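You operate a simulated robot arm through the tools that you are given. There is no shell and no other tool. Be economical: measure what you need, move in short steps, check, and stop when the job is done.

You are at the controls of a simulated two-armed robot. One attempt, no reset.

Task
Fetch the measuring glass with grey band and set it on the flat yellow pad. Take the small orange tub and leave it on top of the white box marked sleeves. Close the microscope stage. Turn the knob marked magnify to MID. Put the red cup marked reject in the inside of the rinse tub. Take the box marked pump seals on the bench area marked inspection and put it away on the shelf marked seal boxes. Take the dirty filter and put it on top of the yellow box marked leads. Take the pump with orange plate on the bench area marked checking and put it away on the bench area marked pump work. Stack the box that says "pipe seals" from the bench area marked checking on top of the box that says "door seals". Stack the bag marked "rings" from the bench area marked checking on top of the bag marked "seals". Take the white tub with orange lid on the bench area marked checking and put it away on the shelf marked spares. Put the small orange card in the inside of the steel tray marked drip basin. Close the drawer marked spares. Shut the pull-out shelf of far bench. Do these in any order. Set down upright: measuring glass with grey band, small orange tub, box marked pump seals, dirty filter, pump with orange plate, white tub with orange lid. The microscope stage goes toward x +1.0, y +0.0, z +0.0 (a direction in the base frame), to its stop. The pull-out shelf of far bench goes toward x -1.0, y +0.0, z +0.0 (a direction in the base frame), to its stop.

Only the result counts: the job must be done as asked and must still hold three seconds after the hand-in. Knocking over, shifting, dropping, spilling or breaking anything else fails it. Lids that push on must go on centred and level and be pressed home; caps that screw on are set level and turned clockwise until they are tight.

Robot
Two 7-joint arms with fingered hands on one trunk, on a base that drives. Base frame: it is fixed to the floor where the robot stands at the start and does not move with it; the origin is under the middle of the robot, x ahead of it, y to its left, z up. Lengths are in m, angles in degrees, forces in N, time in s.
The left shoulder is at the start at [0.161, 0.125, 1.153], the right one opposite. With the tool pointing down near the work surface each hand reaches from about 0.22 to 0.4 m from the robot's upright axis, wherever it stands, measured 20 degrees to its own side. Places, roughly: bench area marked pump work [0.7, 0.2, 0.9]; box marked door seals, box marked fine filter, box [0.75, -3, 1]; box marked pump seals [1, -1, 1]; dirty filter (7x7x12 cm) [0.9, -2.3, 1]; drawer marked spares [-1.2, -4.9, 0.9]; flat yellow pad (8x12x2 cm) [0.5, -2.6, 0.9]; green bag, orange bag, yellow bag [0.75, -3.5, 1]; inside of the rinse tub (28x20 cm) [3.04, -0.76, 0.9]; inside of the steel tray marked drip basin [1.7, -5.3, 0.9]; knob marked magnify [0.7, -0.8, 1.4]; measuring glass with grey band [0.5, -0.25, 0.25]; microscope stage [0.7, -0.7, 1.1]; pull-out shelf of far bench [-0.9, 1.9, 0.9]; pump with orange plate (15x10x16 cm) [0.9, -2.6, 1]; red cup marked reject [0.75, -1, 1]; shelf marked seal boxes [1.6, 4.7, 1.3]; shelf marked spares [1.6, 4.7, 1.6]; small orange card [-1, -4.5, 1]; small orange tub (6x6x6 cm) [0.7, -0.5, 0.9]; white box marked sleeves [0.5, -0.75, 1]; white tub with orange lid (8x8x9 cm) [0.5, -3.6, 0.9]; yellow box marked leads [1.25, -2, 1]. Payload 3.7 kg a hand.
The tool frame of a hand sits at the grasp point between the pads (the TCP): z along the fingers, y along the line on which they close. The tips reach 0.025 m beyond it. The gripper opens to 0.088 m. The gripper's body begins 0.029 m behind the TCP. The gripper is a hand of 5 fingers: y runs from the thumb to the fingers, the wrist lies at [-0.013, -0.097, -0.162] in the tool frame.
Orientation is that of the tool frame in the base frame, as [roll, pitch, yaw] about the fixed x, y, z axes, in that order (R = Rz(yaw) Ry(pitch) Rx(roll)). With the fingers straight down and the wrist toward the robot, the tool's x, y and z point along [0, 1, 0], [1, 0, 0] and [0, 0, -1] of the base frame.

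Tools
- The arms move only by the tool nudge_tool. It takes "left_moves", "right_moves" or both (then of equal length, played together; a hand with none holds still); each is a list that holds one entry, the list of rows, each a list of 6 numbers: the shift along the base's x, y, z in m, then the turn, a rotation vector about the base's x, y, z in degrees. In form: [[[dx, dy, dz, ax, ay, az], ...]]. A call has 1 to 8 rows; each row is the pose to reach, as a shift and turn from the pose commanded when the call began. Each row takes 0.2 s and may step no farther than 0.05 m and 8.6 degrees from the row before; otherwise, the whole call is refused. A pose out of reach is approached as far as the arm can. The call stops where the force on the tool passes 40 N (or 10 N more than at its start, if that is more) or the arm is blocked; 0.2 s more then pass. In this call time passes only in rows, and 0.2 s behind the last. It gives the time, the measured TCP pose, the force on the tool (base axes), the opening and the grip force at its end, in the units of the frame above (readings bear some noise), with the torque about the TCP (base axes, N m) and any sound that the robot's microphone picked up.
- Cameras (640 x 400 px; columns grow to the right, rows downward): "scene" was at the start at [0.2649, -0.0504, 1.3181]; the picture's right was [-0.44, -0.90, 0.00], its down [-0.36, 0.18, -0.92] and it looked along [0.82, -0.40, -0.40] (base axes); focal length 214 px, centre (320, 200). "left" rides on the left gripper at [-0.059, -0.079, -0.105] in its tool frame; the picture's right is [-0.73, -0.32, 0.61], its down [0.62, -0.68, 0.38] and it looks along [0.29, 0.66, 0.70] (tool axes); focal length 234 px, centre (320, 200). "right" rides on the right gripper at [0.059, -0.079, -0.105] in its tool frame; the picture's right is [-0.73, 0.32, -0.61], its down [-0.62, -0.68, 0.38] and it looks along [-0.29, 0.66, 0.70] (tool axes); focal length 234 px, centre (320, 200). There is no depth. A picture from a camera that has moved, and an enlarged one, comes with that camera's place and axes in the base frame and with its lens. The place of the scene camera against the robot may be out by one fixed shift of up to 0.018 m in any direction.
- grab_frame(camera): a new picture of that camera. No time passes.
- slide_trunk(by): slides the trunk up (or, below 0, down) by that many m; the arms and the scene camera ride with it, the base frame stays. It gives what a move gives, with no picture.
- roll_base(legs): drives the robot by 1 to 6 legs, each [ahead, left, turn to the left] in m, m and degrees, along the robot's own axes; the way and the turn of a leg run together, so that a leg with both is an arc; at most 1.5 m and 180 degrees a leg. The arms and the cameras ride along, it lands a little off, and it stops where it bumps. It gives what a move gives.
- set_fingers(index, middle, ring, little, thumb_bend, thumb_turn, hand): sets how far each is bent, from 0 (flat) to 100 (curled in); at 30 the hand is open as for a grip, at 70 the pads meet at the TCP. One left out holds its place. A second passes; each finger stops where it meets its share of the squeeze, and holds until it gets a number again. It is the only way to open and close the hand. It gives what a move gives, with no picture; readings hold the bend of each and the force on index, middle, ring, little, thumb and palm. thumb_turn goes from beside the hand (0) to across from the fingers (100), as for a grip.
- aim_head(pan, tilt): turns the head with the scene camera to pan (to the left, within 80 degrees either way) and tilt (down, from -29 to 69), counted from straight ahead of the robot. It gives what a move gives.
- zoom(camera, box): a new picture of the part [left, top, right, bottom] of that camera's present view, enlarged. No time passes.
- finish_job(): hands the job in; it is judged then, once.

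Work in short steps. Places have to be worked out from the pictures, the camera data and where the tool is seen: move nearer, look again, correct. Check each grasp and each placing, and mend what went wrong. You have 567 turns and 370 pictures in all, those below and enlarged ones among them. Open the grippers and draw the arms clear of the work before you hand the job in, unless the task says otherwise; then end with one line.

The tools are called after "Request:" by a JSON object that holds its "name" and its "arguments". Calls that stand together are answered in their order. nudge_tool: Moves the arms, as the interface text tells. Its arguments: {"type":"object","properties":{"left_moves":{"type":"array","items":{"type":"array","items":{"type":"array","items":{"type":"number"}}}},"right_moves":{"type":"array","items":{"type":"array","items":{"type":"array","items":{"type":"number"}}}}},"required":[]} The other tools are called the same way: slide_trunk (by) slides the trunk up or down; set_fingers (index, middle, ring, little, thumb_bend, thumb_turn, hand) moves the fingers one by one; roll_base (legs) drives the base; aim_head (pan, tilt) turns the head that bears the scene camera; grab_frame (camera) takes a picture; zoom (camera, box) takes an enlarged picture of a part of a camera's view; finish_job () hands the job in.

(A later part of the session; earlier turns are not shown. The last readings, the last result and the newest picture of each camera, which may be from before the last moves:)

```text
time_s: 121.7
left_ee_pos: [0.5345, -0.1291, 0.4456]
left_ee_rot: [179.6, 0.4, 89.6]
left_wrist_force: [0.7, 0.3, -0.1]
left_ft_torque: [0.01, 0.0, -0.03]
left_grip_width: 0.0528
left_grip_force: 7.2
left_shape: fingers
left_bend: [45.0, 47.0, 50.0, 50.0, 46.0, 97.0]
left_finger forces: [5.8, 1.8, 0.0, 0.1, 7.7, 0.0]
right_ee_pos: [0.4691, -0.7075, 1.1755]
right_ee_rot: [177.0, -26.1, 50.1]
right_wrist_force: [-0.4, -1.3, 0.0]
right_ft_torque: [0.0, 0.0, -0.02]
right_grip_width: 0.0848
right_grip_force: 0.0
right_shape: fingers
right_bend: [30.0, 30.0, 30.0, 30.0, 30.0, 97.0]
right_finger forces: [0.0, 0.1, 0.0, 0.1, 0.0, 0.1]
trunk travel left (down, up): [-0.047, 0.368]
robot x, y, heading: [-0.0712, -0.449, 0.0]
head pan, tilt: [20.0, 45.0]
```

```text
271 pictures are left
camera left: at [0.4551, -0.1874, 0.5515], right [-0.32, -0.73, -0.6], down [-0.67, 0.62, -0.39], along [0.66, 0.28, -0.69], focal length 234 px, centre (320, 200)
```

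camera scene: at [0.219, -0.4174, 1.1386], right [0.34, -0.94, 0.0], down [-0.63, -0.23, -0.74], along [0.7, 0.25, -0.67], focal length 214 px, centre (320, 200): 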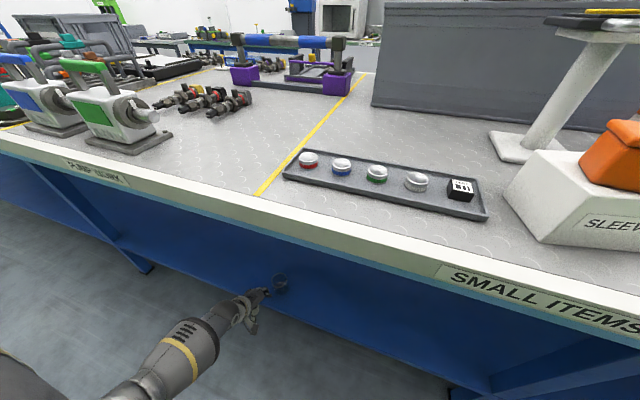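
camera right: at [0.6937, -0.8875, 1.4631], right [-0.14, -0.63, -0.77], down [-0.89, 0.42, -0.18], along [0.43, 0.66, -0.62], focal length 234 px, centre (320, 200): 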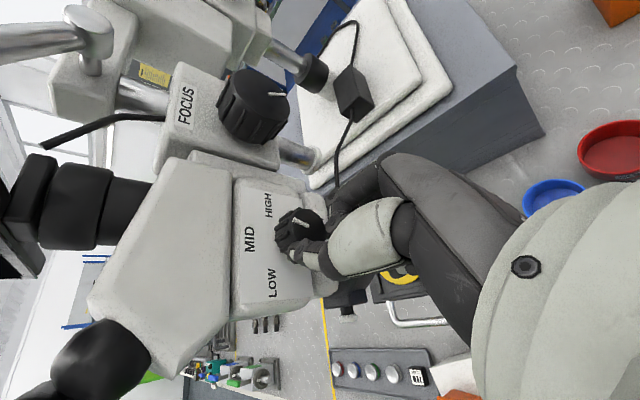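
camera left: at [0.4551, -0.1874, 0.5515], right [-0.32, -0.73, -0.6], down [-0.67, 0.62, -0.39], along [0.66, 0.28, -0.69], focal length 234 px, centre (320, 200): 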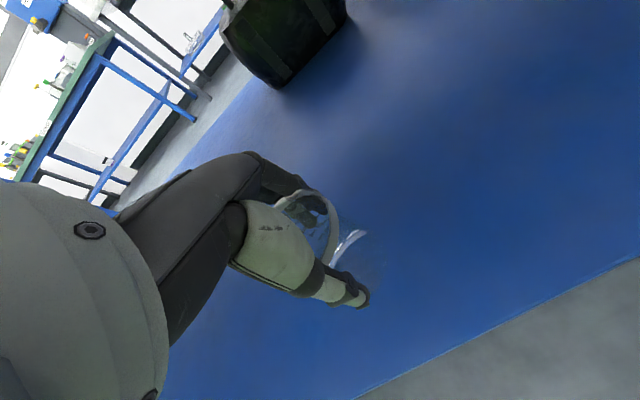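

The glass is held. I back out from under the bench, then raise the hand and trunk.

Request:
{"name": "roll_base", "arguments": {"legs": [[-0.44, 0, 0]]}}

Request:
{"name": "slide_trunk", "arguments": {"by": 0.2}}

Request:
{"name": "nudge_tool", "arguments": {"left_moves": [[[0, 0, 0.05, 0, 0, 0], [0, 0, 0.1, 0, 0, 0], [0, 0, 0.15, 0, 0, 0], [0, 0, 0.2, 0, 0, 0], [0, 0, 0.25, 0, 0, 0], [0, 0, 0.3, 0, 0, 0], [0, 0, 0.35, 0, 0, 0], [0, 0, 0.4, 0, 0, 0]]]}}

Request:
{"name": "nudge_tool", "arguments": {"left_moves": [[[0, 0, 0.05, 0, 0, 0], [0, 0, 0.1, 0, 0, 0], [0, 0, 0.13, 0, 0, 0]]]}}

Request:
{"name": "grab_frame", "arguments": {"camera": "left"}}

```text
time_s: 124.4
left_ee_pos: [0.0971, -0.1272, 0.4454]
left_ee_rot: [179.6, 0.5, 89.9]
left_wrist_force: [-0.4, 0.2, 0.0]
left_ft_torque: [0.02, 0.01, 0.0]
left_grip_width: 0.0527
left_grip_force: 7.9
left_shape: fingers
left_bend: [45.0, 47.0, 50.0, 50.0, 46.0, 97.0]
left_finger forces: [5.8, 1.8, 0.0, 0.1, 7.4, 0.1]
right_ee_pos: [0.0346, -0.7045, 1.1755]
right_ee_rot: [177.0, -26.0, 50.3]
right_wrist_force: [0.4, 0.8, -0.3]
right_ft_torque: [0.01, 0.0, -0.01]
right_grip_width: 0.0846
right_grip_force: 0.2
right_shape: fingers
right_bend: [30.0, 30.0, 30.0, 30.0, 30.0, 97.0]
right_finger forces: [0.0, 0.0, 0.0, 0.0, 0.1, 0.0]
trunk travel left (down, up): [-0.047, 0.368]
robot x, y, heading: [-0.5024, -0.4493, -0.0]
head pan, tilt: [20.0, 45.0]
```

```text
time_s: 126.5
left_ee_pos: [0.0984, -0.1276, 0.6441]
left_ee_rot: [179.7, 0.5, 89.9]
left_wrist_force: [0.5, -0.1, -1.3]
left_ft_torque: [0.01, -0.02, 0.03]
left_grip_width: 0.0526
left_grip_force: 7.1
left_shape: fingers
left_bend: [45.0, 47.0, 50.0, 50.0, 46.0, 97.0]
left_finger forces: [5.6, 1.8, 0.0, 0.1, 7.4, 0.0]
right_ee_pos: [0.0359, -0.7045, 1.374]
right_ee_rot: [177.1, -25.9, 50.4]
right_wrist_force: [0.2, 0.3, 0.0]
right_ft_torque: [0.0, -0.03, 0.02]
right_grip_width: 0.0845
right_grip_force: 0.0
right_shape: fingers
right_bend: [30.0, 30.0, 30.0, 30.0, 30.0, 97.0]
right_finger forces: [0.0, 0.0, 0.1, 0.0, 0.0, 0.1]
trunk travel left (down, up): [-0.247, 0.168]
robot x, y, heading: [-0.5075, -0.451, 0.2]
head pan, tilt: [20.0, 45.0]
```

```text
time_s: 128.3
left_ee_pos: [0.0985, -0.1275, 1.0463]
left_ee_rot: [179.7, 0.6, 89.9]
left_wrist_force: [-0.6, -0.1, -0.9]
left_ft_torque: [-0.02, 0.02, 0.04]
left_grip_width: 0.0521
left_grip_force: 6.5
left_shape: fingers
left_bend: [46.0, 48.0, 50.0, 50.0, 46.0, 97.0]
left_finger forces: [5.1, 1.5, 0.0, 0.1, 6.6, 0.0]
right_ee_pos: [0.0338, -0.7043, 1.375]
right_ee_rot: [176.9, -26.0, 50.3]
right_wrist_force: [0.1, 0.0, 0.1]
right_ft_torque: [-0.03, 0.01, 0.0]
right_grip_width: 0.0844
right_grip_force: 0.0
right_shape: fingers
right_bend: [30.0, 30.0, 30.0, 30.0, 30.0, 97.0]
right_finger forces: [0.0, 0.1, 0.1, 0.1, 0.0, 0.0]
trunk travel left (down, up): [-0.247, 0.168]
robot x, y, heading: [-0.5049, -0.4508, 0.2]
head pan, tilt: [20.0, 45.0]
```

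```text
time_s: 129.2
left_ee_pos: [0.0968, -0.1295, 1.1751]
left_ee_rot: [179.6, 0.6, 89.9]
left_wrist_force: [0.1, 0.1, -1.2]
left_ft_torque: [0.0, 0.01, 0.01]
left_grip_width: 0.0519
left_grip_force: 6.5
left_shape: fingers
left_bend: [46.0, 48.0, 50.0, 50.0, 47.0, 97.0]
left_finger forces: [5.0, 1.5, 0.0, 0.0, 6.6, 0.1]
right_ee_pos: [0.0345, -0.7042, 1.3746]
right_ee_rot: [177.0, -25.9, 50.2]
right_wrist_force: [-0.3, -0.3, 0.8]
right_ft_torque: [-0.02, 0.03, 0.04]
right_grip_width: 0.0844
right_grip_force: 0.0
right_shape: fingers
right_bend: [30.0, 30.0, 30.0, 30.0, 30.0, 97.0]
right_finger forces: [0.1, 0.0, 0.1, 0.1, 0.0, 0.1]
trunk travel left (down, up): [-0.247, 0.168]
robot x, y, heading: [-0.5059, -0.451, -0.1]
head pan, tilt: [20.0, 45.0]
```

```text
270 pictures are left
camera left: at [0.0185, -0.1867, 1.2816], right [-0.32, -0.73, -0.6], down [-0.68, 0.62, -0.39], along [0.66, 0.28, -0.69], focal length 234 px, centre (320, 200)
```

left: 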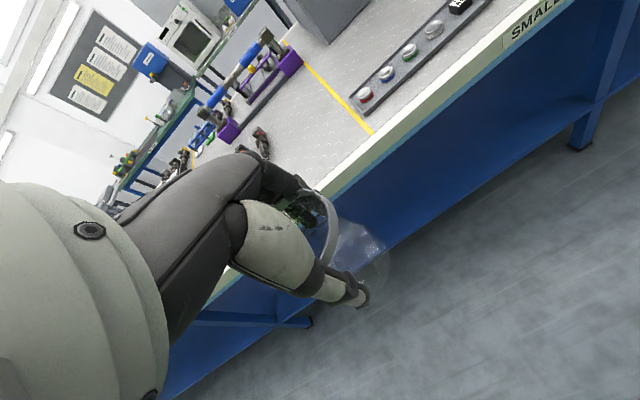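

The glass is held upright. I tighten slightly and drive right along the bench to the pad area.

Request:
{"name": "set_fingers", "arguments": {"hand": "left", "index": 53, "middle": 53, "thumb_bend": 52}}

Request:
{"name": "roll_base", "arguments": {"legs": [[0.06, -1.2, 0], [0, -1.15, 0]]}}

Request:
{"name": "aim_head", "arguments": {"pan": 5, "tilt": 30}}

Request:
{"name": "grab_frame", "arguments": {"camera": "scene"}}

```text
time_s: 130.2
left_ee_pos: [0.0979, -0.1288, 1.1745]
left_ee_rot: [179.7, 0.6, 89.9]
left_wrist_force: [-0.3, -0.2, -0.6]
left_ft_torque: [0.03, 0.0, -0.01]
left_grip_width: 0.0504
left_grip_force: 9.2
left_shape: fingers
left_bend: [47.0, 49.0, 50.0, 50.0, 47.0, 97.0]
left_finger forces: [6.4, 2.8, 0.0, 0.0, 9.2, 0.0]
right_ee_pos: [0.0342, -0.704, 1.3749]
right_ee_rot: [177.0, -26.0, 50.3]
right_wrist_force: [0.1, -0.3, -1.4]
right_ft_torque: [0.0, -0.02, 0.01]
right_grip_width: 0.0846
right_grip_force: 0.0
right_shape: fingers
right_bend: [30.0, 30.0, 30.0, 30.0, 30.0, 97.0]
right_finger forces: [0.0, 0.0, 0.0, 0.0, 0.0, 0.0]
trunk travel left (down, up): [-0.247, 0.168]
robot x, y, heading: [-0.5087, -0.4483, 0.3]
head pan, tilt: [20.0, 45.0]
```

```text
time_s: 150.9
left_ee_pos: [0.1728, -2.4849, 1.1763]
left_ee_rot: [179.5, 0.6, 90.2]
left_wrist_force: [-0.7, -0.3, -1.2]
left_ft_torque: [0.02, -0.01, 0.0]
left_grip_width: 0.0503
left_grip_force: 9.5
left_shape: fingers
left_bend: [47.0, 49.0, 50.0, 50.0, 47.0, 97.0]
left_finger forces: [6.4, 2.9, 0.0, 0.0, 9.2, 0.1]
right_ee_pos: [0.1123, -3.0599, 1.375]
right_ee_rot: [177.0, -25.9, 50.6]
right_wrist_force: [0.3, 0.7, 0.0]
right_ft_torque: [0.01, -0.02, 0.03]
right_grip_width: 0.0846
right_grip_force: 0.1
right_shape: fingers
right_bend: [30.0, 30.0, 30.0, 30.0, 30.0, 97.0]
right_finger forces: [0.1, 0.0, 0.0, 0.0, 0.0, 0.0]
trunk travel left (down, up): [-0.247, 0.168]
robot x, y, heading: [-0.4243, -2.813, 0.6]
head pan, tilt: [20.0, 45.0]
```

```text
time_s: 151.7
left_ee_pos: [0.1734, -2.4834, 1.1752]
left_ee_rot: [179.7, 0.6, 90.2]
left_wrist_force: [-0.4, -0.1, -0.7]
left_ft_torque: [-0.01, 0.01, 0.01]
left_grip_width: 0.0505
left_grip_force: 8.6
left_shape: fingers
left_bend: [47.0, 49.0, 50.0, 50.0, 47.0, 97.0]
left_finger forces: [6.4, 2.8, 0.0, 0.0, 9.2, 0.1]
right_ee_pos: [0.1126, -3.0607, 1.3761]
right_ee_rot: [177.0, -26.0, 50.6]
right_wrist_force: [0.2, 0.2, 0.0]
right_ft_torque: [0.0, 0.01, 0.01]
right_grip_width: 0.0846
right_grip_force: 0.1
right_shape: fingers
right_bend: [30.0, 30.0, 30.0, 30.0, 30.0, 97.0]
right_finger forces: [0.0, 0.1, 0.0, 0.0, 0.1, 0.1]
trunk travel left (down, up): [-0.247, 0.168]
robot x, y, heading: [-0.4261, -2.8073, 0.6]
head pan, tilt: [5.0, 30.0]
```

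```text
269 pictures are left
camera scene: at [-0.2308, -2.8096, 1.3848], right [0.1, -1.0, 0.0], down [-0.5, -0.05, -0.87], along [0.86, 0.08, -0.5], focal length 214 px, centre (320, 200)
```

scene: 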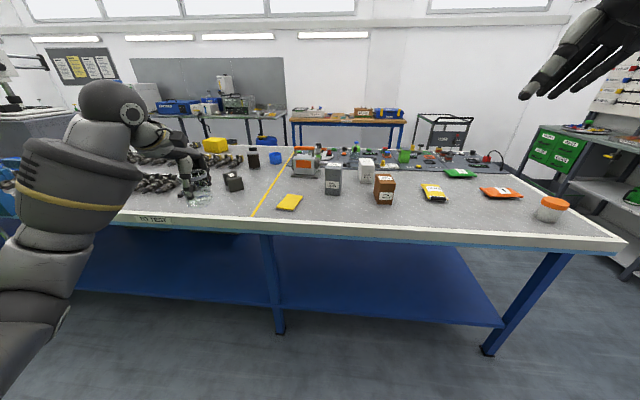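

I enlarge the work area to identify all objects here.

Request:
{"name": "zoom", "arguments": {"camera": "scene", "box": [200, 130, 400, 230]}}

Request:
{"name": "zoom", "arguments": {"camera": "scene", "box": [380, 130, 600, 240]}}

```text
3.20 times, centred on (300, 180) of scene
camera zoom: at [-0.2308, -2.8096, 1.3848], right [0.1, -1.0, 0.0], down [-0.5, -0.05, -0.87], along [0.86, 0.08, -0.5], focal length 686 px, centre (384, 264)
```

zoom: 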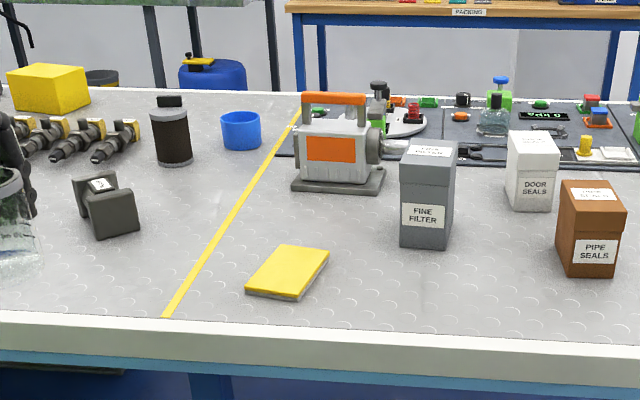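

```text
2.91 times, centred on (490, 185) of scene
camera zoom: at [-0.2308, -2.8096, 1.3848], right [0.1, -1.0, 0.0], down [-0.5, -0.05, -0.87], along [0.86, 0.08, -0.5], focal length 624 px, centre (-174, 244)
```

zoom: 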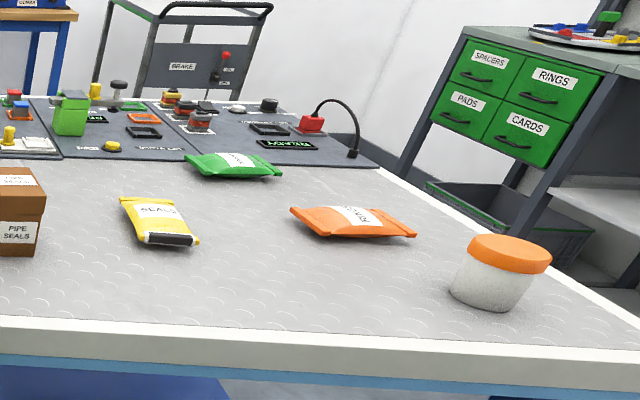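

Everything needed here is identified. The pad's centre is near (0.52, -2.595). I drive so that the left hand comes above it.

Request:
{"name": "roll_base", "arguments": {"legs": [[0.345, -0.11, -0.6]]}}

Request:
{"name": "aim_head", "arguments": {"pan": 25, "tilt": 45}}

Request:
{"name": "grab_frame", "arguments": {"camera": "scene"}}

Request:
{"name": "grab_frame", "arguments": {"camera": "left"}}

```text
time_s: 154.0
left_ee_pos: [0.5177, -2.5999, 1.1756]
left_ee_rot: [179.7, 0.6, 89.6]
left_wrist_force: [0.0, -0.5, -0.9]
left_ft_torque: [-0.02, 0.02, 0.01]
left_grip_width: 0.0504
left_grip_force: 9.0
left_shape: fingers
left_bend: [47.0, 49.0, 50.0, 50.0, 47.0, 97.0]
left_finger forces: [6.3, 2.9, 0.0, 0.0, 9.2, 0.0]
right_ee_pos: [0.452, -3.1744, 1.3741]
right_ee_rot: [177.0, -25.9, 50.2]
right_wrist_force: [0.2, -0.4, 0.8]
right_ft_torque: [-0.03, 0.0, 0.0]
right_grip_width: 0.0843
right_grip_force: 0.0
right_shape: fingers
right_bend: [30.0, 30.0, 30.0, 30.0, 30.0, 97.0]
right_finger forces: [0.1, 0.0, 0.0, 0.1, 0.1, 0.0]
trunk travel left (down, up): [-0.247, 0.168]
robot x, y, heading: [-0.0877, -2.9175, -0.2]
head pan, tilt: [5.0, 30.0]
```

```text
time_s: 154.9
left_ee_pos: [0.5179, -2.5996, 1.1744]
left_ee_rot: [179.5, 0.6, 89.6]
left_wrist_force: [0.8, -0.3, -0.2]
left_ft_torque: [0.01, 0.0, -0.01]
left_grip_width: 0.0505
left_grip_force: 9.2
left_shape: fingers
left_bend: [47.0, 49.0, 50.0, 50.0, 47.0, 97.0]
left_finger forces: [6.4, 2.8, 0.0, 0.1, 9.2, 0.0]
right_ee_pos: [0.4522, -3.1759, 1.3754]
right_ee_rot: [177.1, -25.9, 50.1]
right_wrist_force: [-0.4, -0.5, -0.1]
right_ft_torque: [0.0, -0.02, 0.03]
right_grip_width: 0.0844
right_grip_force: 0.2
right_shape: fingers
right_bend: [30.0, 30.0, 30.0, 30.0, 30.0, 97.0]
right_finger forces: [0.1, 0.1, 0.0, 0.0, 0.0, 0.1]
trunk travel left (down, up): [-0.247, 0.168]
robot x, y, heading: [-0.0882, -2.9183, 0.1]
head pan, tilt: [25.0, 45.0]
```

```text
266 pictures are left
camera scene: at [0.0947, -2.8946, 1.3623], right [0.42, -0.91, 0.0], down [-0.64, -0.3, -0.71], along [0.64, 0.3, -0.71], focal length 214 px, centre (320, 200)
```

scene: 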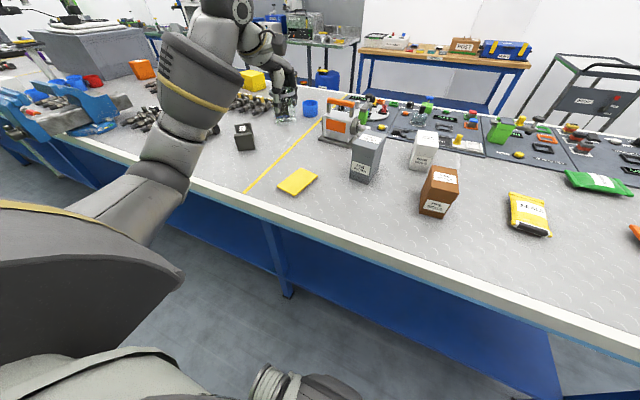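

```text
265 pictures are left
camera left: at [0.4382, -2.6563, 1.2811], right [-0.32, -0.73, -0.6], down [-0.67, 0.62, -0.39], along [0.66, 0.28, -0.69], focal length 234 px, centre (320, 200)
```

left: 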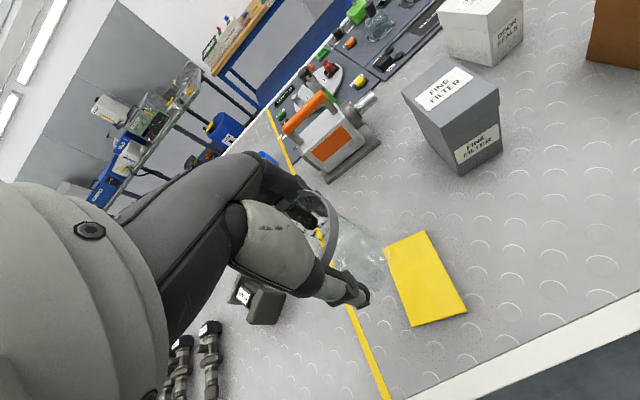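

The hand camera places the pad at (0.533, -2.602). I lower toward it.

Request:
{"name": "nudge_tool", "arguments": {"left_moves": [[[0.005, 0, -0.045, 0, 0, 0], [0.012, 0, -0.09, 0, 0, 0], [0.012, 0, -0.135, 0, 0, 0], [0.012, 0, -0.175, 0, 0, 0], [0.012, 0, -0.195, 0, 0, 0]]]}}

Request:
{"name": "grab_frame", "arguments": {"camera": "left"}}

Request:
{"name": "zoom", "arguments": {"camera": "scene", "box": [220, 100, 380, 220]}}

```text
time_s: 156.1
left_ee_pos: [0.5309, -2.5979, 0.9822]
left_ee_rot: [179.5, 0.5, 89.5]
left_wrist_force: [0.4, -0.1, -1.8]
left_ft_torque: [-0.03, -0.02, -0.01]
left_grip_width: 0.0507
left_grip_force: 8.9
left_shape: fingers
left_bend: [47.0, 49.0, 50.0, 50.0, 47.0, 97.0]
left_finger forces: [6.2, 2.7, 0.0, 0.0, 8.8, 0.0]
right_ee_pos: [0.4511, -3.1737, 1.3747]
right_ee_rot: [177.0, -26.0, 50.2]
right_wrist_force: [-0.4, 0.0, 0.3]
right_ft_torque: [0.03, 0.04, -0.04]
right_grip_width: 0.0843
right_grip_force: 0.0
right_shape: fingers
right_bend: [30.0, 30.0, 30.0, 30.0, 30.0, 97.0]
right_finger forces: [0.0, 0.1, 0.0, 0.0, 0.0, 0.0]
trunk travel left (down, up): [-0.247, 0.168]
robot x, y, heading: [-0.0884, -2.9165, -0.0]
head pan, tilt: [25.0, 45.0]
```

```text
264 pictures are left
camera left: at [0.4515, -2.6561, 1.0856], right [-0.32, -0.73, -0.6], down [-0.67, 0.62, -0.39], along [0.66, 0.28, -0.69], focal length 234 px, centre (320, 200)
```

left: 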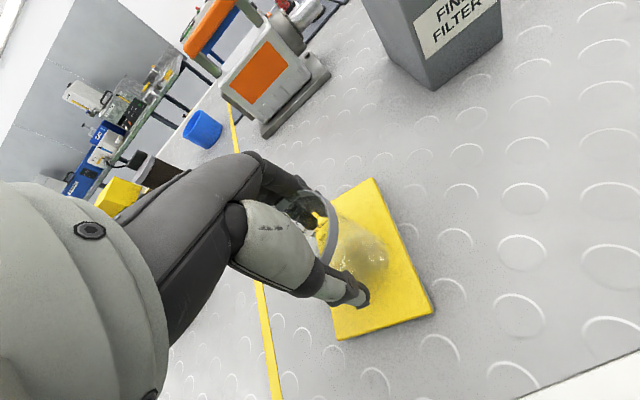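

```text
3.33 times, centred on (300, 160) of scene
camera zoom: at [0.0948, -2.8945, 1.3623], right [0.42, -0.91, 0.0], down [-0.64, -0.3, -0.71], along [0.64, 0.3, -0.71], focal length 715 px, centre (387, 333)
```

zoom: 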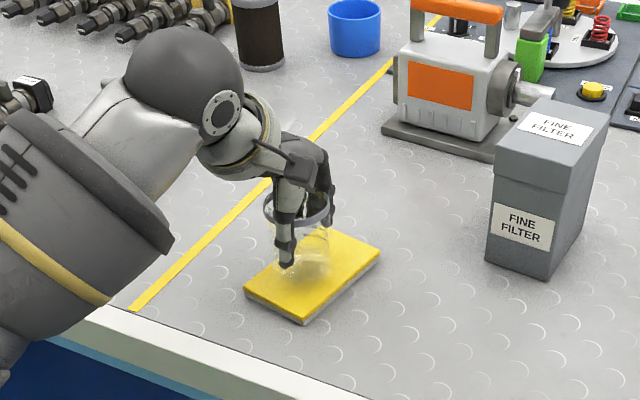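

Glass is above the pad. I lower by small steps to contact.

Request:
{"name": "nudge_tool", "arguments": {"left_moves": [[[0, -0.003, -0.006, 0, 0, 0], [0, -0.003, -0.012, 0, 0, 0], [0, -0.003, -0.017, 0, 0, 0]]]}}

Request:
{"name": "nudge_tool", "arguments": {"left_moves": [[[0, 0, -0.004, 0, 0, 0], [0, 0, -0.008, 0, 0, 0]]]}}

```text
time_s: 156.9
left_ee_pos: [0.5312, -2.6027, 0.9658]
left_ee_rot: [179.2, 0.6, 89.6]
left_wrist_force: [-2.0, -2.1, 12.0]
left_ft_torque: [0.09, -0.23, 0.02]
left_grip_width: 0.0502
left_grip_force: 10.5
left_shape: fingers
left_bend: [47.0, 49.0, 50.0, 50.0, 48.0, 97.0]
left_finger forces: [7.0, 3.7, 0.1, 0.0, 11.2, 0.0]
right_ee_pos: [0.4492, -3.1751, 1.3763]
right_ee_rot: [176.9, -26.1, 50.1]
right_wrist_force: [-0.4, -0.1, -1.4]
right_ft_torque: [0.01, -0.01, 0.01]
right_grip_width: 0.0847
right_grip_force: 0.2
right_shape: fingers
right_bend: [30.0, 30.0, 30.0, 30.0, 30.0, 97.0]
right_finger forces: [0.1, 0.0, 0.1, 0.0, 0.1, 0.0]
trunk travel left (down, up): [-0.247, 0.168]
robot x, y, heading: [-0.0912, -2.9196, -0.0]
head pan, tilt: [25.0, 45.0]
```

```text
time_s: 157.5
left_ee_pos: [0.5293, -2.6021, 0.9634]
left_ee_rot: [178.7, 0.4, 89.7]
left_wrist_force: [2.7, -2.0, 35.8]
left_ft_torque: [0.07, 0.04, 0.03]
left_grip_width: 0.05
left_grip_force: 16.5
left_shape: fingers
left_bend: [47.0, 48.0, 50.0, 50.0, 49.0, 97.0]
left_finger forces: [11.8, 4.3, 0.0, 0.1, 17.7, 0.0]
right_ee_pos: [0.4479, -3.1766, 1.3776]
right_ee_rot: [176.8, -26.3, 50.1]
right_wrist_force: [-0.3, -0.7, -0.2]
right_ft_torque: [0.02, 0.01, -0.03]
right_grip_width: 0.0844
right_grip_force: 0.0
right_shape: fingers
right_bend: [30.0, 30.0, 30.0, 30.0, 30.0, 97.0]
right_finger forces: [0.0, 0.0, 0.0, 0.0, 0.0, 0.1]
trunk travel left (down, up): [-0.247, 0.168]
robot x, y, heading: [-0.0844, -2.9177, -0.2]
head pan, tilt: [25.0, 45.0]
```

Contact at TCP z≈0.964. I relieve the load, open the hand and rise.

Request:
{"name": "nudge_tool", "arguments": {"left_moves": [[[0, 0, 0.006, 0, 0, 0]]]}}

Request:
{"name": "set_fingers", "arguments": {"hand": "left", "index": 32, "middle": 32, "ring": 32, "little": 32, "thumb_bend": 30}}

Request:
{"name": "nudge_tool", "arguments": {"left_moves": [[[0, 0, 0.03, 0, 0, 0], [0, 0, 0.07, 0, 0, 0], [0, 0, 0.11, 0, 0, 0], [0, 0, 0.15, 0, 0, 0], [0, 0, 0.2, 0, 0, 0]]]}}

Request:
{"name": "grab_frame", "arguments": {"camera": "left"}}

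Request:
{"name": "zoom", "arguments": {"camera": "scene", "box": [220, 100, 380, 220]}}

```text
time_s: 157.9
left_ee_pos: [0.5296, -2.6025, 0.963]
left_ee_rot: [179.4, 0.6, 89.7]
left_wrist_force: [4.3, -2.8, 23.8]
left_ft_torque: [0.05, -0.18, 0.03]
left_grip_width: 0.0495
left_grip_force: 15.4
left_shape: fingers
left_bend: [47.0, 48.0, 50.0, 50.0, 50.0, 97.0]
left_finger forces: [11.8, 4.9, 0.0, 0.0, 12.9, 0.1]
right_ee_pos: [0.4501, -3.1759, 1.3759]
right_ee_rot: [177.0, -26.1, 50.1]
right_wrist_force: [0.3, 0.4, 0.3]
right_ft_torque: [0.02, -0.01, -0.02]
right_grip_width: 0.0845
right_grip_force: 0.1
right_shape: fingers
right_bend: [30.0, 30.0, 30.0, 30.0, 30.0, 97.0]
right_finger forces: [0.0, 0.0, 0.0, 0.1, 0.1, 0.0]
trunk travel left (down, up): [-0.247, 0.168]
robot x, y, heading: [-0.0867, -2.9206, -0.2]
head pan, tilt: [25.0, 45.0]
```

```text
time_s: 158.9
left_ee_pos: [0.5295, -2.6012, 0.9606]
left_ee_rot: [179.6, 0.6, 89.5]
left_wrist_force: [0.3, 0.3, -1.0]
left_ft_torque: [0.02, -0.02, -0.02]
left_grip_width: 0.0832
left_grip_force: 0.5
left_shape: fingers
left_bend: [32.0, 32.0, 32.0, 32.0, 30.0, 97.0]
left_finger forces: [0.5, 0.0, 0.0, 0.1, 0.5, 0.1]
right_ee_pos: [0.4517, -3.1744, 1.3749]
right_ee_rot: [177.0, -25.9, 50.1]
right_wrist_force: [0.3, -0.1, 1.0]
right_ft_torque: [0.0, 0.0, 0.01]
right_grip_width: 0.0845
right_grip_force: 0.0
right_shape: fingers
right_bend: [30.0, 30.0, 30.0, 30.0, 30.0, 97.0]
right_finger forces: [0.0, 0.1, 0.0, 0.0, 0.1, 0.0]
trunk travel left (down, up): [-0.247, 0.168]
robot x, y, heading: [-0.0861, -2.9207, 0.1]
head pan, tilt: [25.0, 45.0]
```

```text
time_s: 160.1
left_ee_pos: [0.5298, -2.6016, 1.161]
left_ee_rot: [179.7, 0.5, 89.6]
left_wrist_force: [0.6, -0.2, -0.3]
left_ft_torque: [0.01, -0.02, 0.01]
left_grip_width: 0.0832
left_grip_force: 0.0
left_shape: fingers
left_bend: [32.0, 32.0, 32.0, 32.0, 30.0, 97.0]
left_finger forces: [0.0, 0.0, 0.0, 0.0, 0.0, 0.1]
right_ee_pos: [0.4508, -3.1746, 1.3759]
right_ee_rot: [177.0, -26.1, 50.1]
right_wrist_force: [0.6, -0.1, 0.2]
right_ft_torque: [0.02, -0.01, -0.03]
right_grip_width: 0.0845
right_grip_force: 0.1
right_shape: fingers
right_bend: [30.0, 30.0, 30.0, 30.0, 30.0, 97.0]
right_finger forces: [0.0, 0.0, 0.1, 0.1, 0.1, 0.0]
trunk travel left (down, up): [-0.247, 0.168]
robot x, y, heading: [-0.0824, -2.9224, 0.2]
head pan, tilt: [25.0, 45.0]
```

```text
262 pictures are left
camera left: at [0.4496, -2.6596, 1.268], right [-0.32, -0.73, -0.6], down [-0.67, 0.62, -0.39], along [0.66, 0.28, -0.69], focal length 234 px, centre (320, 200)
```

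left: 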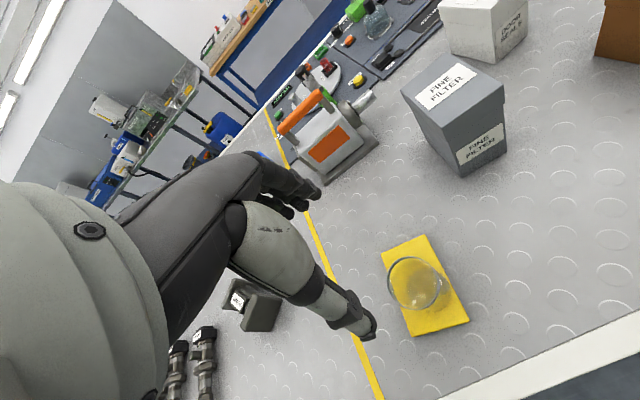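

```text
3.33 times, centred on (300, 160) of scene
camera zoom: at [0.0943, -2.8951, 1.3624], right [0.42, -0.91, 0.0], down [-0.64, -0.3, -0.71], along [0.64, 0.3, -0.71], focal length 715 px, centre (387, 333)
```

zoom: 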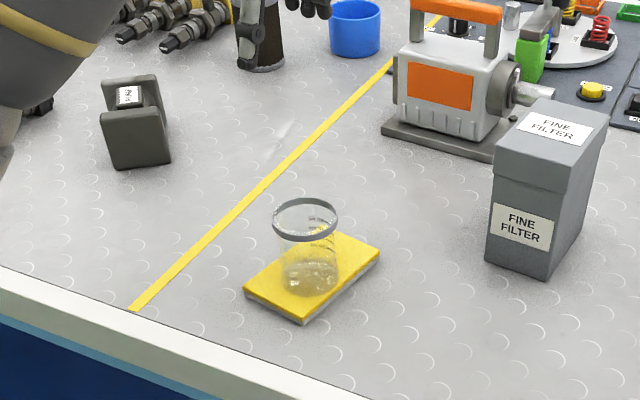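

The glass stands upright on the pad. Next: the pipe seals box. I aim the head at it for detail.

Request:
{"name": "aim_head", "arguments": {"pan": -5, "tilt": 40}}

Request:
{"name": "grab_frame", "arguments": {"camera": "scene"}}

Request:
{"name": "zoom", "arguments": {"camera": "scene", "box": [260, 80, 460, 230]}}

```text
time_s: 161.0
left_ee_pos: [0.5304, -2.6013, 1.1607]
left_ee_rot: [179.5, 0.5, 89.6]
left_wrist_force: [0.6, -0.5, 0.0]
left_ft_torque: [-0.01, 0.02, 0.01]
left_grip_width: 0.0826
left_grip_force: 0.0
left_shape: fingers
left_bend: [32.0, 32.0, 32.0, 32.0, 30.0, 97.0]
left_finger forces: [0.0, 0.0, 0.0, 0.0, 0.0, 0.0]
right_ee_pos: [0.4521, -3.1741, 1.3744]
right_ee_rot: [177.0, -26.0, 50.1]
right_wrist_force: [-0.5, -0.1, -0.4]
right_ft_torque: [-0.02, -0.04, 0.04]
right_grip_width: 0.0845
right_grip_force: 0.1
right_shape: fingers
right_bend: [30.0, 30.0, 30.0, 30.0, 30.0, 97.0]
right_finger forces: [0.0, 0.1, 0.0, 0.1, 0.0, 0.0]
trunk travel left (down, up): [-0.247, 0.168]
robot x, y, heading: [-0.0897, -2.9174, -0.2]
head pan, tilt: [-5.0, 40.0]
```

```text
260 pictures are left
camera scene: at [0.1056, -2.9363, 1.3695], right [-0.09, -1.0, 0.0], down [-0.64, 0.06, -0.77], along [0.76, -0.07, -0.64], focal length 214 px, centre (320, 200)
```

scene: 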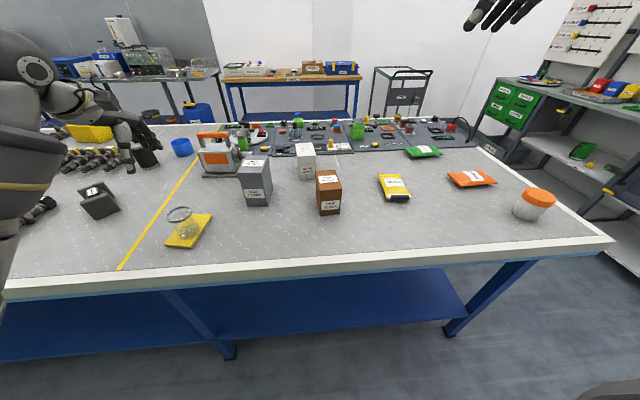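

```text
2.67 times, centred on (360, 155) of scene
camera zoom: at [0.1056, -2.9363, 1.3695], right [-0.09, -1.0, 0.0], down [-0.64, 0.06, -0.77], along [0.76, -0.07, -0.64], focal length 572 px, centre (213, 320)
```

zoom: 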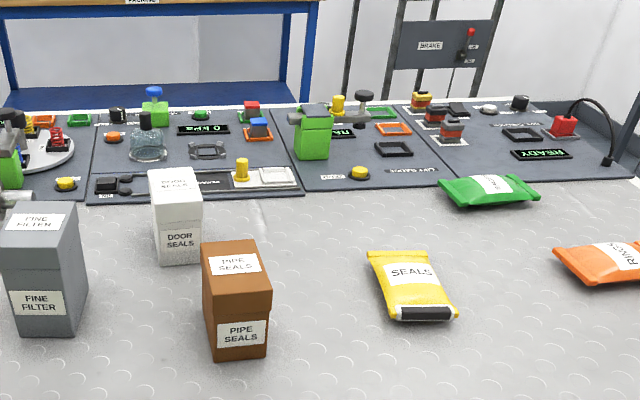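

The pipe seals box: front x≈0.58, centre about (0.62, -3.0), width about 0.07 across y, top z≈1.0. I will grip it across y with the right hand, so I reorient that hand to point down with its wrist on the right.

Request:
{"name": "nudge_tool", "arguments": {"right_moves": [[[0, 0, 0, -4.5, 4.8, 0], [0, 0, 0, -9, 9.6, 0], [0, 0, 0, -13.4, 14.3, 0], [0, 0, 0, -17.9, 19.1, 0]]]}}

Request:
{"name": "nudge_tool", "arguments": {"right_moves": [[[0, 0, 0, 0, 0, 8.3], [0, 0, 0, 0, 0, 16.6], [0, 0, 0, 0, 0, 24.9], [0, 0, 0, 0, 0, 33.2], [0, 0, 0, 0, 0, 41.5], [0, 0, 0, 0, 0, 49.8], [0, 0, 0, 0, 0, 58], [0, 0, 0, 0, 0, 66]]]}}

```text
time_s: 162.0
left_ee_pos: [0.5306, -2.6014, 1.1609]
left_ee_rot: [179.8, 0.6, 89.6]
left_wrist_force: [-0.8, -0.8, -0.7]
left_ft_torque: [0.03, -0.01, 0.01]
left_grip_width: 0.0827
left_grip_force: 0.1
left_shape: fingers
left_bend: [32.0, 32.0, 32.0, 32.0, 30.0, 97.0]
left_finger forces: [0.0, 0.0, 0.0, 0.0, 0.0, 0.0]
right_ee_pos: [0.4524, -3.1744, 1.3752]
right_ee_rot: [-179.8, 0.2, 49.4]
right_wrist_force: [-0.2, 0.3, -0.8]
right_ft_torque: [0.0, 0.04, -0.01]
right_grip_width: 0.0847
right_grip_force: 0.0
right_shape: fingers
right_bend: [30.0, 30.0, 30.0, 30.0, 30.0, 97.0]
right_finger forces: [0.0, 0.0, 0.1, 0.0, 0.0, 0.0]
trunk travel left (down, up): [-0.247, 0.168]
robot x, y, heading: [-0.0865, -2.9176, -0.0]
head pan, tilt: [-5.0, 40.0]
```

```text
time_s: 163.8
left_ee_pos: [0.5294, -2.6024, 1.1603]
left_ee_rot: [179.7, 0.5, 89.6]
left_wrist_force: [0.0, -0.4, 0.3]
left_ft_torque: [0.01, 0.02, -0.01]
left_grip_width: 0.0829
left_grip_force: 0.0
left_shape: fingers
left_bend: [32.0, 32.0, 32.0, 32.0, 30.0, 97.0]
left_finger forces: [0.1, 0.0, 0.1, 0.0, 0.1, 0.1]
right_ee_pos: [0.4523, -3.1761, 1.3744]
right_ee_rot: [-179.9, 0.0, 115.4]
right_wrist_force: [0.5, -0.3, 0.8]
right_ft_torque: [0.0, 0.02, -0.03]
right_grip_width: 0.0846
right_grip_force: 0.1
right_shape: fingers
right_bend: [30.0, 30.0, 30.0, 30.0, 30.0, 97.0]
right_finger forces: [0.1, 0.0, 0.1, 0.0, 0.0, 0.0]
trunk travel left (down, up): [-0.247, 0.168]
robot x, y, heading: [-0.088, -2.9169, -0.5]
head pan, tilt: [-5.0, 40.0]
```

Good. I continue the yaw to 180° while moving above the box.

Request:
{"name": "nudge_tool", "arguments": {"right_moves": [[[0.01, 0.02, -0.01, 0, 0, 8.3], [0.03, 0.04, -0.02, 0, 0, 16.6], [0.05, 0.06, -0.03, 0, 0, 24.9], [0.07, 0.08, -0.05, 0, 0, 33.2], [0.09, 0.1, -0.07, 0, 0, 41.5], [0.11, 0.12, -0.09, 0, 0, 49.8], [0.13, 0.14, -0.11, 0, 0, 57.5], [0.15, 0.16, -0.13, 0, 0, 64.6]]]}}

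Request:
{"name": "grab_frame", "arguments": {"camera": "right"}}

Request:
{"name": "grab_frame", "arguments": {"camera": "scene"}}

```text
time_s: 165.6
left_ee_pos: [0.5298, -2.6028, 1.1616]
left_ee_rot: [179.7, 0.4, 89.6]
left_wrist_force: [-0.5, -0.1, 0.3]
left_ft_torque: [0.02, 0.01, -0.01]
left_grip_width: 0.0829
left_grip_force: 0.1
left_shape: fingers
left_bend: [32.0, 32.0, 32.0, 32.0, 30.0, 97.0]
left_finger forces: [0.0, 0.0, 0.0, 0.0, 0.0, 0.0]
right_ee_pos: [0.3278, -2.8789, 1.2202]
right_ee_rot: [179.7, 1.0, 173.0]
right_wrist_force: [0.7, -0.2, 0.6]
right_ft_torque: [0.03, 0.01, 0.03]
right_grip_width: 0.0847
right_grip_force: 0.0
right_shape: fingers
right_bend: [30.0, 30.0, 30.0, 30.0, 30.0, 98.0]
right_finger forces: [0.0, 0.0, 0.1, 0.0, 0.0, 0.0]
right hand out of reach, approached as far as the arm can: row 2, 3, 4, 5, 6, 7, 8
trunk travel left (down, up): [-0.247, 0.168]
robot x, y, heading: [-0.088, -2.9221, -0.1]
head pan, tilt: [-5.0, 40.0]
```

```text
258 pictures are left
camera right: at [0.2586, -2.9493, 1.3246], right [0.75, 0.23, 0.62], down [0.54, -0.75, -0.37], along [0.38, 0.62, -0.69], focal length 234 px, centre (320, 200)
```

right: 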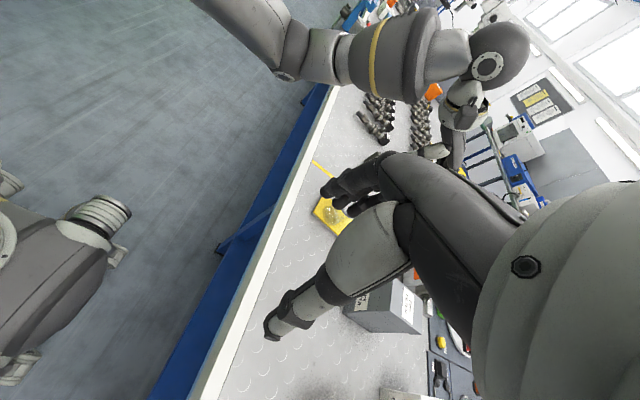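

```text
257 pictures are left
camera scene: at [0.1062, -2.9367, 1.3694], right [-0.09, -1.0, 0.0], down [-0.64, 0.06, -0.77], along [0.76, -0.07, -0.64], focal length 214 px, centre (320, 200)
```

scene: 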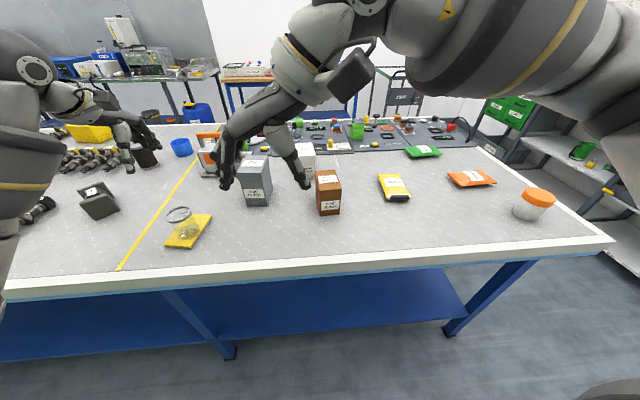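

A yaw of 180° is out of reach there. I will instead use a handshake grip (palm left, fingers forward-down), so I turn the hand back the other way.

Request:
{"name": "nudge_tool", "arguments": {"right_moves": [[[0.015, -0.037, 0.019, 0, 0, -7.3], [0.03, -0.074, 0.038, 0, 0, -14.6], [0.045, -0.111, 0.057, 0, 0, -21.9], [0.06, -0.148, 0.076, 0, 0, -29.2], [0.075, -0.185, 0.095, 0, 0, -36.5], [0.09, -0.222, 0.114, 0, 0, -43.8], [0.107, -0.26, 0.133, 0, 0, -51.1], [0.124, -0.295, 0.152, 0, 0, -58]]]}}

Request:
{"name": "nudge_tool", "arguments": {"right_moves": [[[0, 0, 0, 0, 0, -8.3], [0, 0, 0, 0, 0, -16.6], [0, 0, 0, 0, 0, -24.9], [0, 0, 0, 0, 0, -33.2], [0, 0, 0, 0, 0, -41.5], [0, 0, 0, 0, 0, -49.8], [0, 0, 0, 0, 0, -58], [0, 0, 0, 0, 0, -66]]]}}

Request:
{"name": "nudge_tool", "arguments": {"right_moves": [[[0, 0.01, -0.02, 0, 0, -8.3], [0, 0.01, -0.04, 0, 0, -16.6], [0, 0.02, -0.06, 0, 0, -24.9], [0, 0.02, -0.08, 0, 0, -33.2], [0, 0.02, -0.1, 0, 0, -41.5], [0, 0.02, -0.1, 0, 0, -49]]]}}

```text
time_s: 167.4
left_ee_pos: [0.5296, -2.6013, 1.1617]
left_ee_rot: [179.6, 0.6, 89.6]
left_wrist_force: [-0.2, 0.0, -0.4]
left_ft_torque: [0.03, 0.0, -0.01]
left_grip_width: 0.0827
left_grip_force: 0.0
left_shape: fingers
left_bend: [32.0, 32.0, 32.0, 32.0, 30.0, 97.0]
left_finger forces: [0.1, 0.0, 0.0, 0.0, 0.0, 0.1]
right_ee_pos: [0.4502, -3.1747, 1.378]
right_ee_rot: [179.8, 1.2, 114.8]
right_wrist_force: [0.3, -0.2, -0.6]
right_ft_torque: [-0.01, 0.01, 0.0]
right_grip_width: 0.0847
right_grip_force: 0.1
right_shape: fingers
right_bend: [30.0, 30.0, 30.0, 30.0, 30.0, 98.0]
right_finger forces: [0.0, 0.1, 0.0, 0.1, 0.0, 0.0]
trunk travel left (down, up): [-0.247, 0.168]
robot x, y, heading: [-0.0886, -2.9215, -0.3]
head pan, tilt: [-5.0, 40.0]
```

```text
time_s: 169.2
left_ee_pos: [0.5298, -2.6012, 1.1611]
left_ee_rot: [179.6, 0.6, 89.6]
left_wrist_force: [-0.1, -0.6, -0.1]
left_ft_torque: [-0.02, 0.01, 0.01]
left_grip_width: 0.083
left_grip_force: 0.1
left_shape: fingers
left_bend: [32.0, 32.0, 32.0, 32.0, 30.0, 97.0]
left_finger forces: [0.1, 0.1, 0.0, 0.1, 0.0, 0.1]
right_ee_pos: [0.4519, -3.1736, 1.3767]
right_ee_rot: [179.8, 1.1, 48.8]
right_wrist_force: [0.0, -0.8, 0.8]
right_ft_torque: [0.0, 0.01, -0.01]
right_grip_width: 0.0849
right_grip_force: 0.1
right_shape: fingers
right_bend: [30.0, 30.0, 30.0, 30.0, 30.0, 98.0]
right_finger forces: [0.0, 0.1, 0.0, 0.1, 0.1, 0.0]
trunk travel left (down, up): [-0.247, 0.168]
robot x, y, heading: [-0.0885, -2.9179, -0.3]
head pan, tilt: [-5.0, 40.0]
```

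```text
time_s: 170.6
left_ee_pos: [0.5297, -2.6018, 1.1613]
left_ee_rot: [179.7, 0.5, 89.7]
left_wrist_force: [-0.2, -0.2, -0.1]
left_ft_torque: [-0.04, 0.0, -0.02]
left_grip_width: 0.083
left_grip_force: 0.1
left_shape: fingers
left_bend: [32.0, 32.0, 32.0, 32.0, 30.0, 97.0]
left_finger forces: [0.0, 0.0, 0.0, 0.0, 0.1, 0.0]
right_ee_pos: [0.45, -3.1569, 1.2766]
right_ee_rot: [179.8, 0.9, -0.1]
right_wrist_force: [0.1, 0.1, -0.3]
right_ft_torque: [0.02, -0.02, 0.05]
right_grip_width: 0.0848
right_grip_force: 0.0
right_shape: fingers
right_bend: [30.0, 30.0, 30.0, 30.0, 30.0, 98.0]
right_finger forces: [0.0, 0.1, 0.1, 0.0, 0.0, 0.0]
trunk travel left (down, up): [-0.247, 0.168]
robot x, y, heading: [-0.0872, -2.9188, -0.1]
head pan, tilt: [-5.0, 40.0]
```

Yaw 0 (palm left) works well pointing straight down. I move above the pipe seals box.

Request:
{"name": "nudge_tool", "arguments": {"right_moves": [[[0.02, 0.03, -0.01, 0, 0, 0], [0.045, 0.06, -0.02, 0, 0, 0], [0.07, 0.09, -0.04, 0, 0, 0], [0.1, 0.115, -0.06, 0, 0, 0], [0.13, 0.135, -0.08, 0, 0, 0], [0.155, 0.15, -0.1, 0, 0, 0], [0.17, 0.157, -0.12, 0, 0, 0]]]}}

Request:
{"name": "grab_frame", "arguments": {"camera": "right"}}

Request:
{"name": "grab_frame", "arguments": {"camera": "scene"}}

```text
time_s: 172.2
left_ee_pos: [0.5291, -2.6008, 1.1623]
left_ee_rot: [179.7, 0.6, 89.6]
left_wrist_force: [0.1, -0.1, 0.3]
left_ft_torque: [-0.02, 0.0, -0.02]
left_grip_width: 0.0827
left_grip_force: 0.0
left_shape: fingers
left_bend: [32.0, 32.0, 32.0, 32.0, 30.0, 97.0]
left_finger forces: [0.0, 0.0, 0.1, 0.0, 0.1, 0.0]
right_ee_pos: [0.5057, -3.1396, 1.1446]
right_ee_rot: [179.9, 1.0, 0.0]
right_wrist_force: [0.3, -0.5, 0.1]
right_ft_torque: [0.0, -0.02, 0.02]
right_grip_width: 0.0848
right_grip_force: 0.1
right_shape: fingers
right_bend: [30.0, 30.0, 30.0, 30.0, 30.0, 98.0]
right_finger forces: [0.0, 0.1, 0.0, 0.0, 0.0, 0.0]
right hand out of reach, approached as far as the arm can: row 1, 2, 3, 4, 5, 6, 7
trunk travel left (down, up): [-0.247, 0.168]
robot x, y, heading: [-0.0881, -2.918, -0.0]
head pan, tilt: [-5.0, 40.0]
```

```text
256 pictures are left
camera right: at [0.5677, -3.0602, 1.2491], right [-0.72, -0.32, 0.62], down [-0.63, 0.68, -0.37], along [-0.3, -0.66, -0.69], focal length 234 px, centre (320, 200)
```

right: 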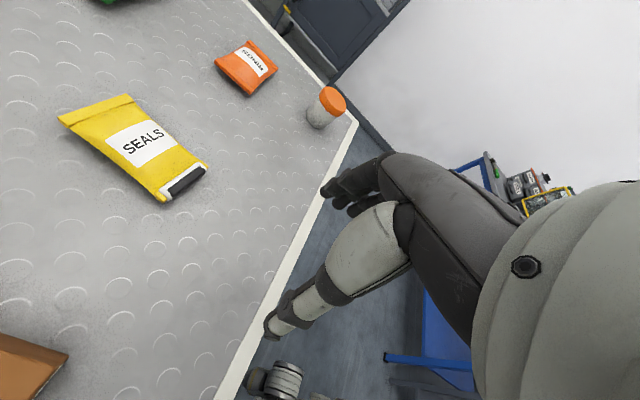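

```text
255 pictures are left
camera scene: at [0.1059, -2.9364, 1.3695], right [-0.09, -1.0, 0.0], down [-0.64, 0.06, -0.77], along [0.76, -0.07, -0.64], focal length 214 px, centre (320, 200)
```

scene: 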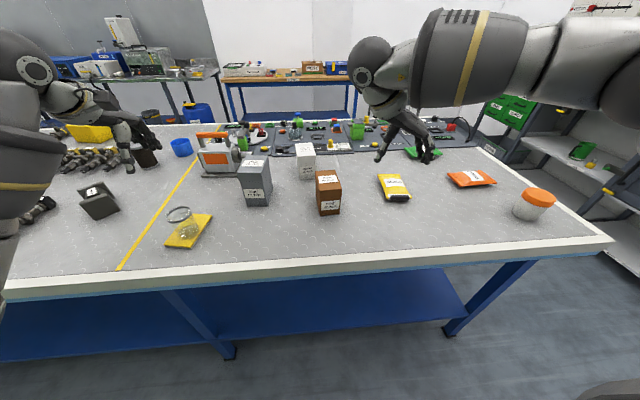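

Out of arm range, but the base can carry the hand there. I drive ahead 0.115 and left 0.14.

Request:
{"name": "roll_base", "arguments": {"legs": [[0.115, 0.14, 0]]}}

Request:
{"name": "grab_frame", "arguments": {"camera": "right"}}

Request:
{"name": "grab_frame", "arguments": {"camera": "scene"}}

```text
time_s: 174.1
left_ee_pos: [0.6437, -2.4619, 1.1609]
left_ee_rot: [179.7, 0.6, 89.6]
left_wrist_force: [-0.2, 0.6, -0.9]
left_ft_torque: [-0.02, -0.02, 0.02]
left_grip_width: 0.0826
left_grip_force: 0.1
left_shape: fingers
left_bend: [32.0, 32.0, 32.0, 32.0, 30.0, 97.0]
left_finger forces: [0.0, 0.1, 0.0, 0.0, 0.0, 0.0]
right_ee_pos: [0.6199, -2.9993, 1.1452]
right_ee_rot: [179.9, 1.0, 0.0]
right_wrist_force: [-0.1, 0.5, 1.0]
right_ft_torque: [-0.04, 0.02, -0.01]
right_grip_width: 0.0846
right_grip_force: 0.0
right_shape: fingers
right_bend: [30.0, 30.0, 30.0, 30.0, 30.0, 98.0]
right_finger forces: [0.1, 0.0, 0.1, 0.0, 0.0, 0.0]
trunk travel left (down, up): [-0.247, 0.168]
robot x, y, heading: [0.0268, -2.778, 0.0]
head pan, tilt: [-5.0, 40.0]
```

```text
254 pictures are left
camera right: at [0.6813, -2.9198, 1.2491], right [-0.72, -0.32, 0.62], down [-0.63, 0.68, -0.37], along [-0.3, -0.66, -0.69], focal length 234 px, centre (320, 200)
```

right: 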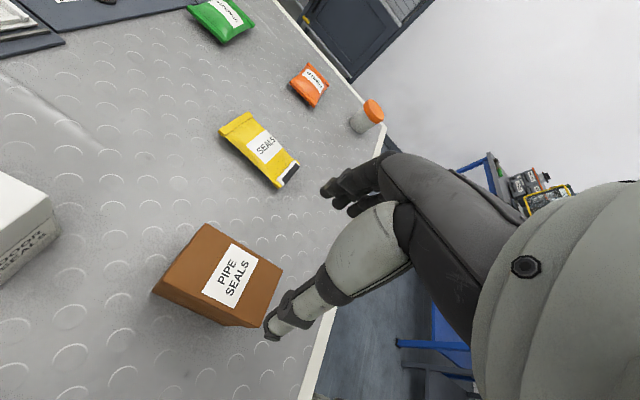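

```text
253 pictures are left
camera scene: at [0.2196, -2.7961, 1.3695], right [-0.09, -1.0, 0.0], down [-0.64, 0.06, -0.77], along [0.76, -0.07, -0.64], focal length 214 px, centre (320, 200)
```

scene: 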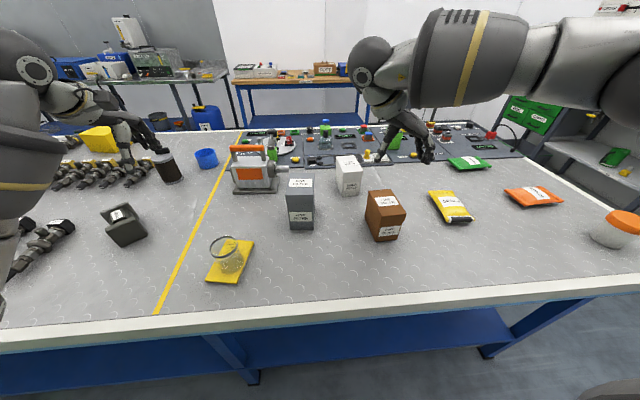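

The right camera gives the box centre (0.626, -2.995), yaw ≈5°, top z≈1.0, width 0.068. I rotate 4° and descend around it.

Request:
{"name": "nudge_tool", "arguments": {"right_moves": [[[0.003, 0.004, -0.04, 0, 0, 2], [0.006, 0.004, -0.08, 0, 0, 4], [0.006, 0.004, -0.1, 0, 0, 4]]]}}

Request:
{"name": "grab_frame", "arguments": {"camera": "right"}}

```text
time_s: 174.9
left_ee_pos: [0.6419, -2.4625, 1.161]
left_ee_rot: [179.5, 0.6, 89.5]
left_wrist_force: [0.1, 0.9, -1.1]
left_ft_torque: [-0.01, 0.01, 0.04]
left_grip_width: 0.0829
left_grip_force: 0.0
left_shape: fingers
left_bend: [32.0, 32.0, 32.0, 32.0, 30.0, 97.0]
left_finger forces: [0.0, 0.1, 0.0, 0.0, 0.1, 0.0]
right_ee_pos: [0.6235, -2.9996, 1.0463]
right_ee_rot: [-180.0, 0.9, 4.1]
right_wrist_force: [-0.4, -1.1, -0.3]
right_ft_torque: [-0.03, -0.01, 0.0]
right_grip_width: 0.0847
right_grip_force: 0.0
right_shape: fingers
right_bend: [30.0, 30.0, 30.0, 30.0, 30.0, 98.0]
right_finger forces: [0.0, 0.0, 0.0, 0.0, 0.0, 0.0]
right hand out of reach, approached as far as the arm can: row 3
trunk travel left (down, up): [-0.247, 0.168]
robot x, y, heading: [0.0271, -2.7797, -0.1]
head pan, tilt: [-5.0, 40.0]
```

```text
252 pictures are left
camera right: at [0.6788, -2.9167, 1.1505], right [-0.69, -0.37, 0.62], down [-0.68, 0.64, -0.37], along [-0.25, -0.68, -0.69], focal length 234 px, centre (320, 200)
```

right: 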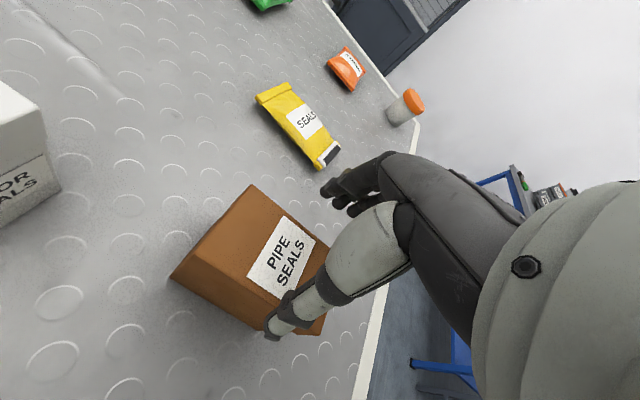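

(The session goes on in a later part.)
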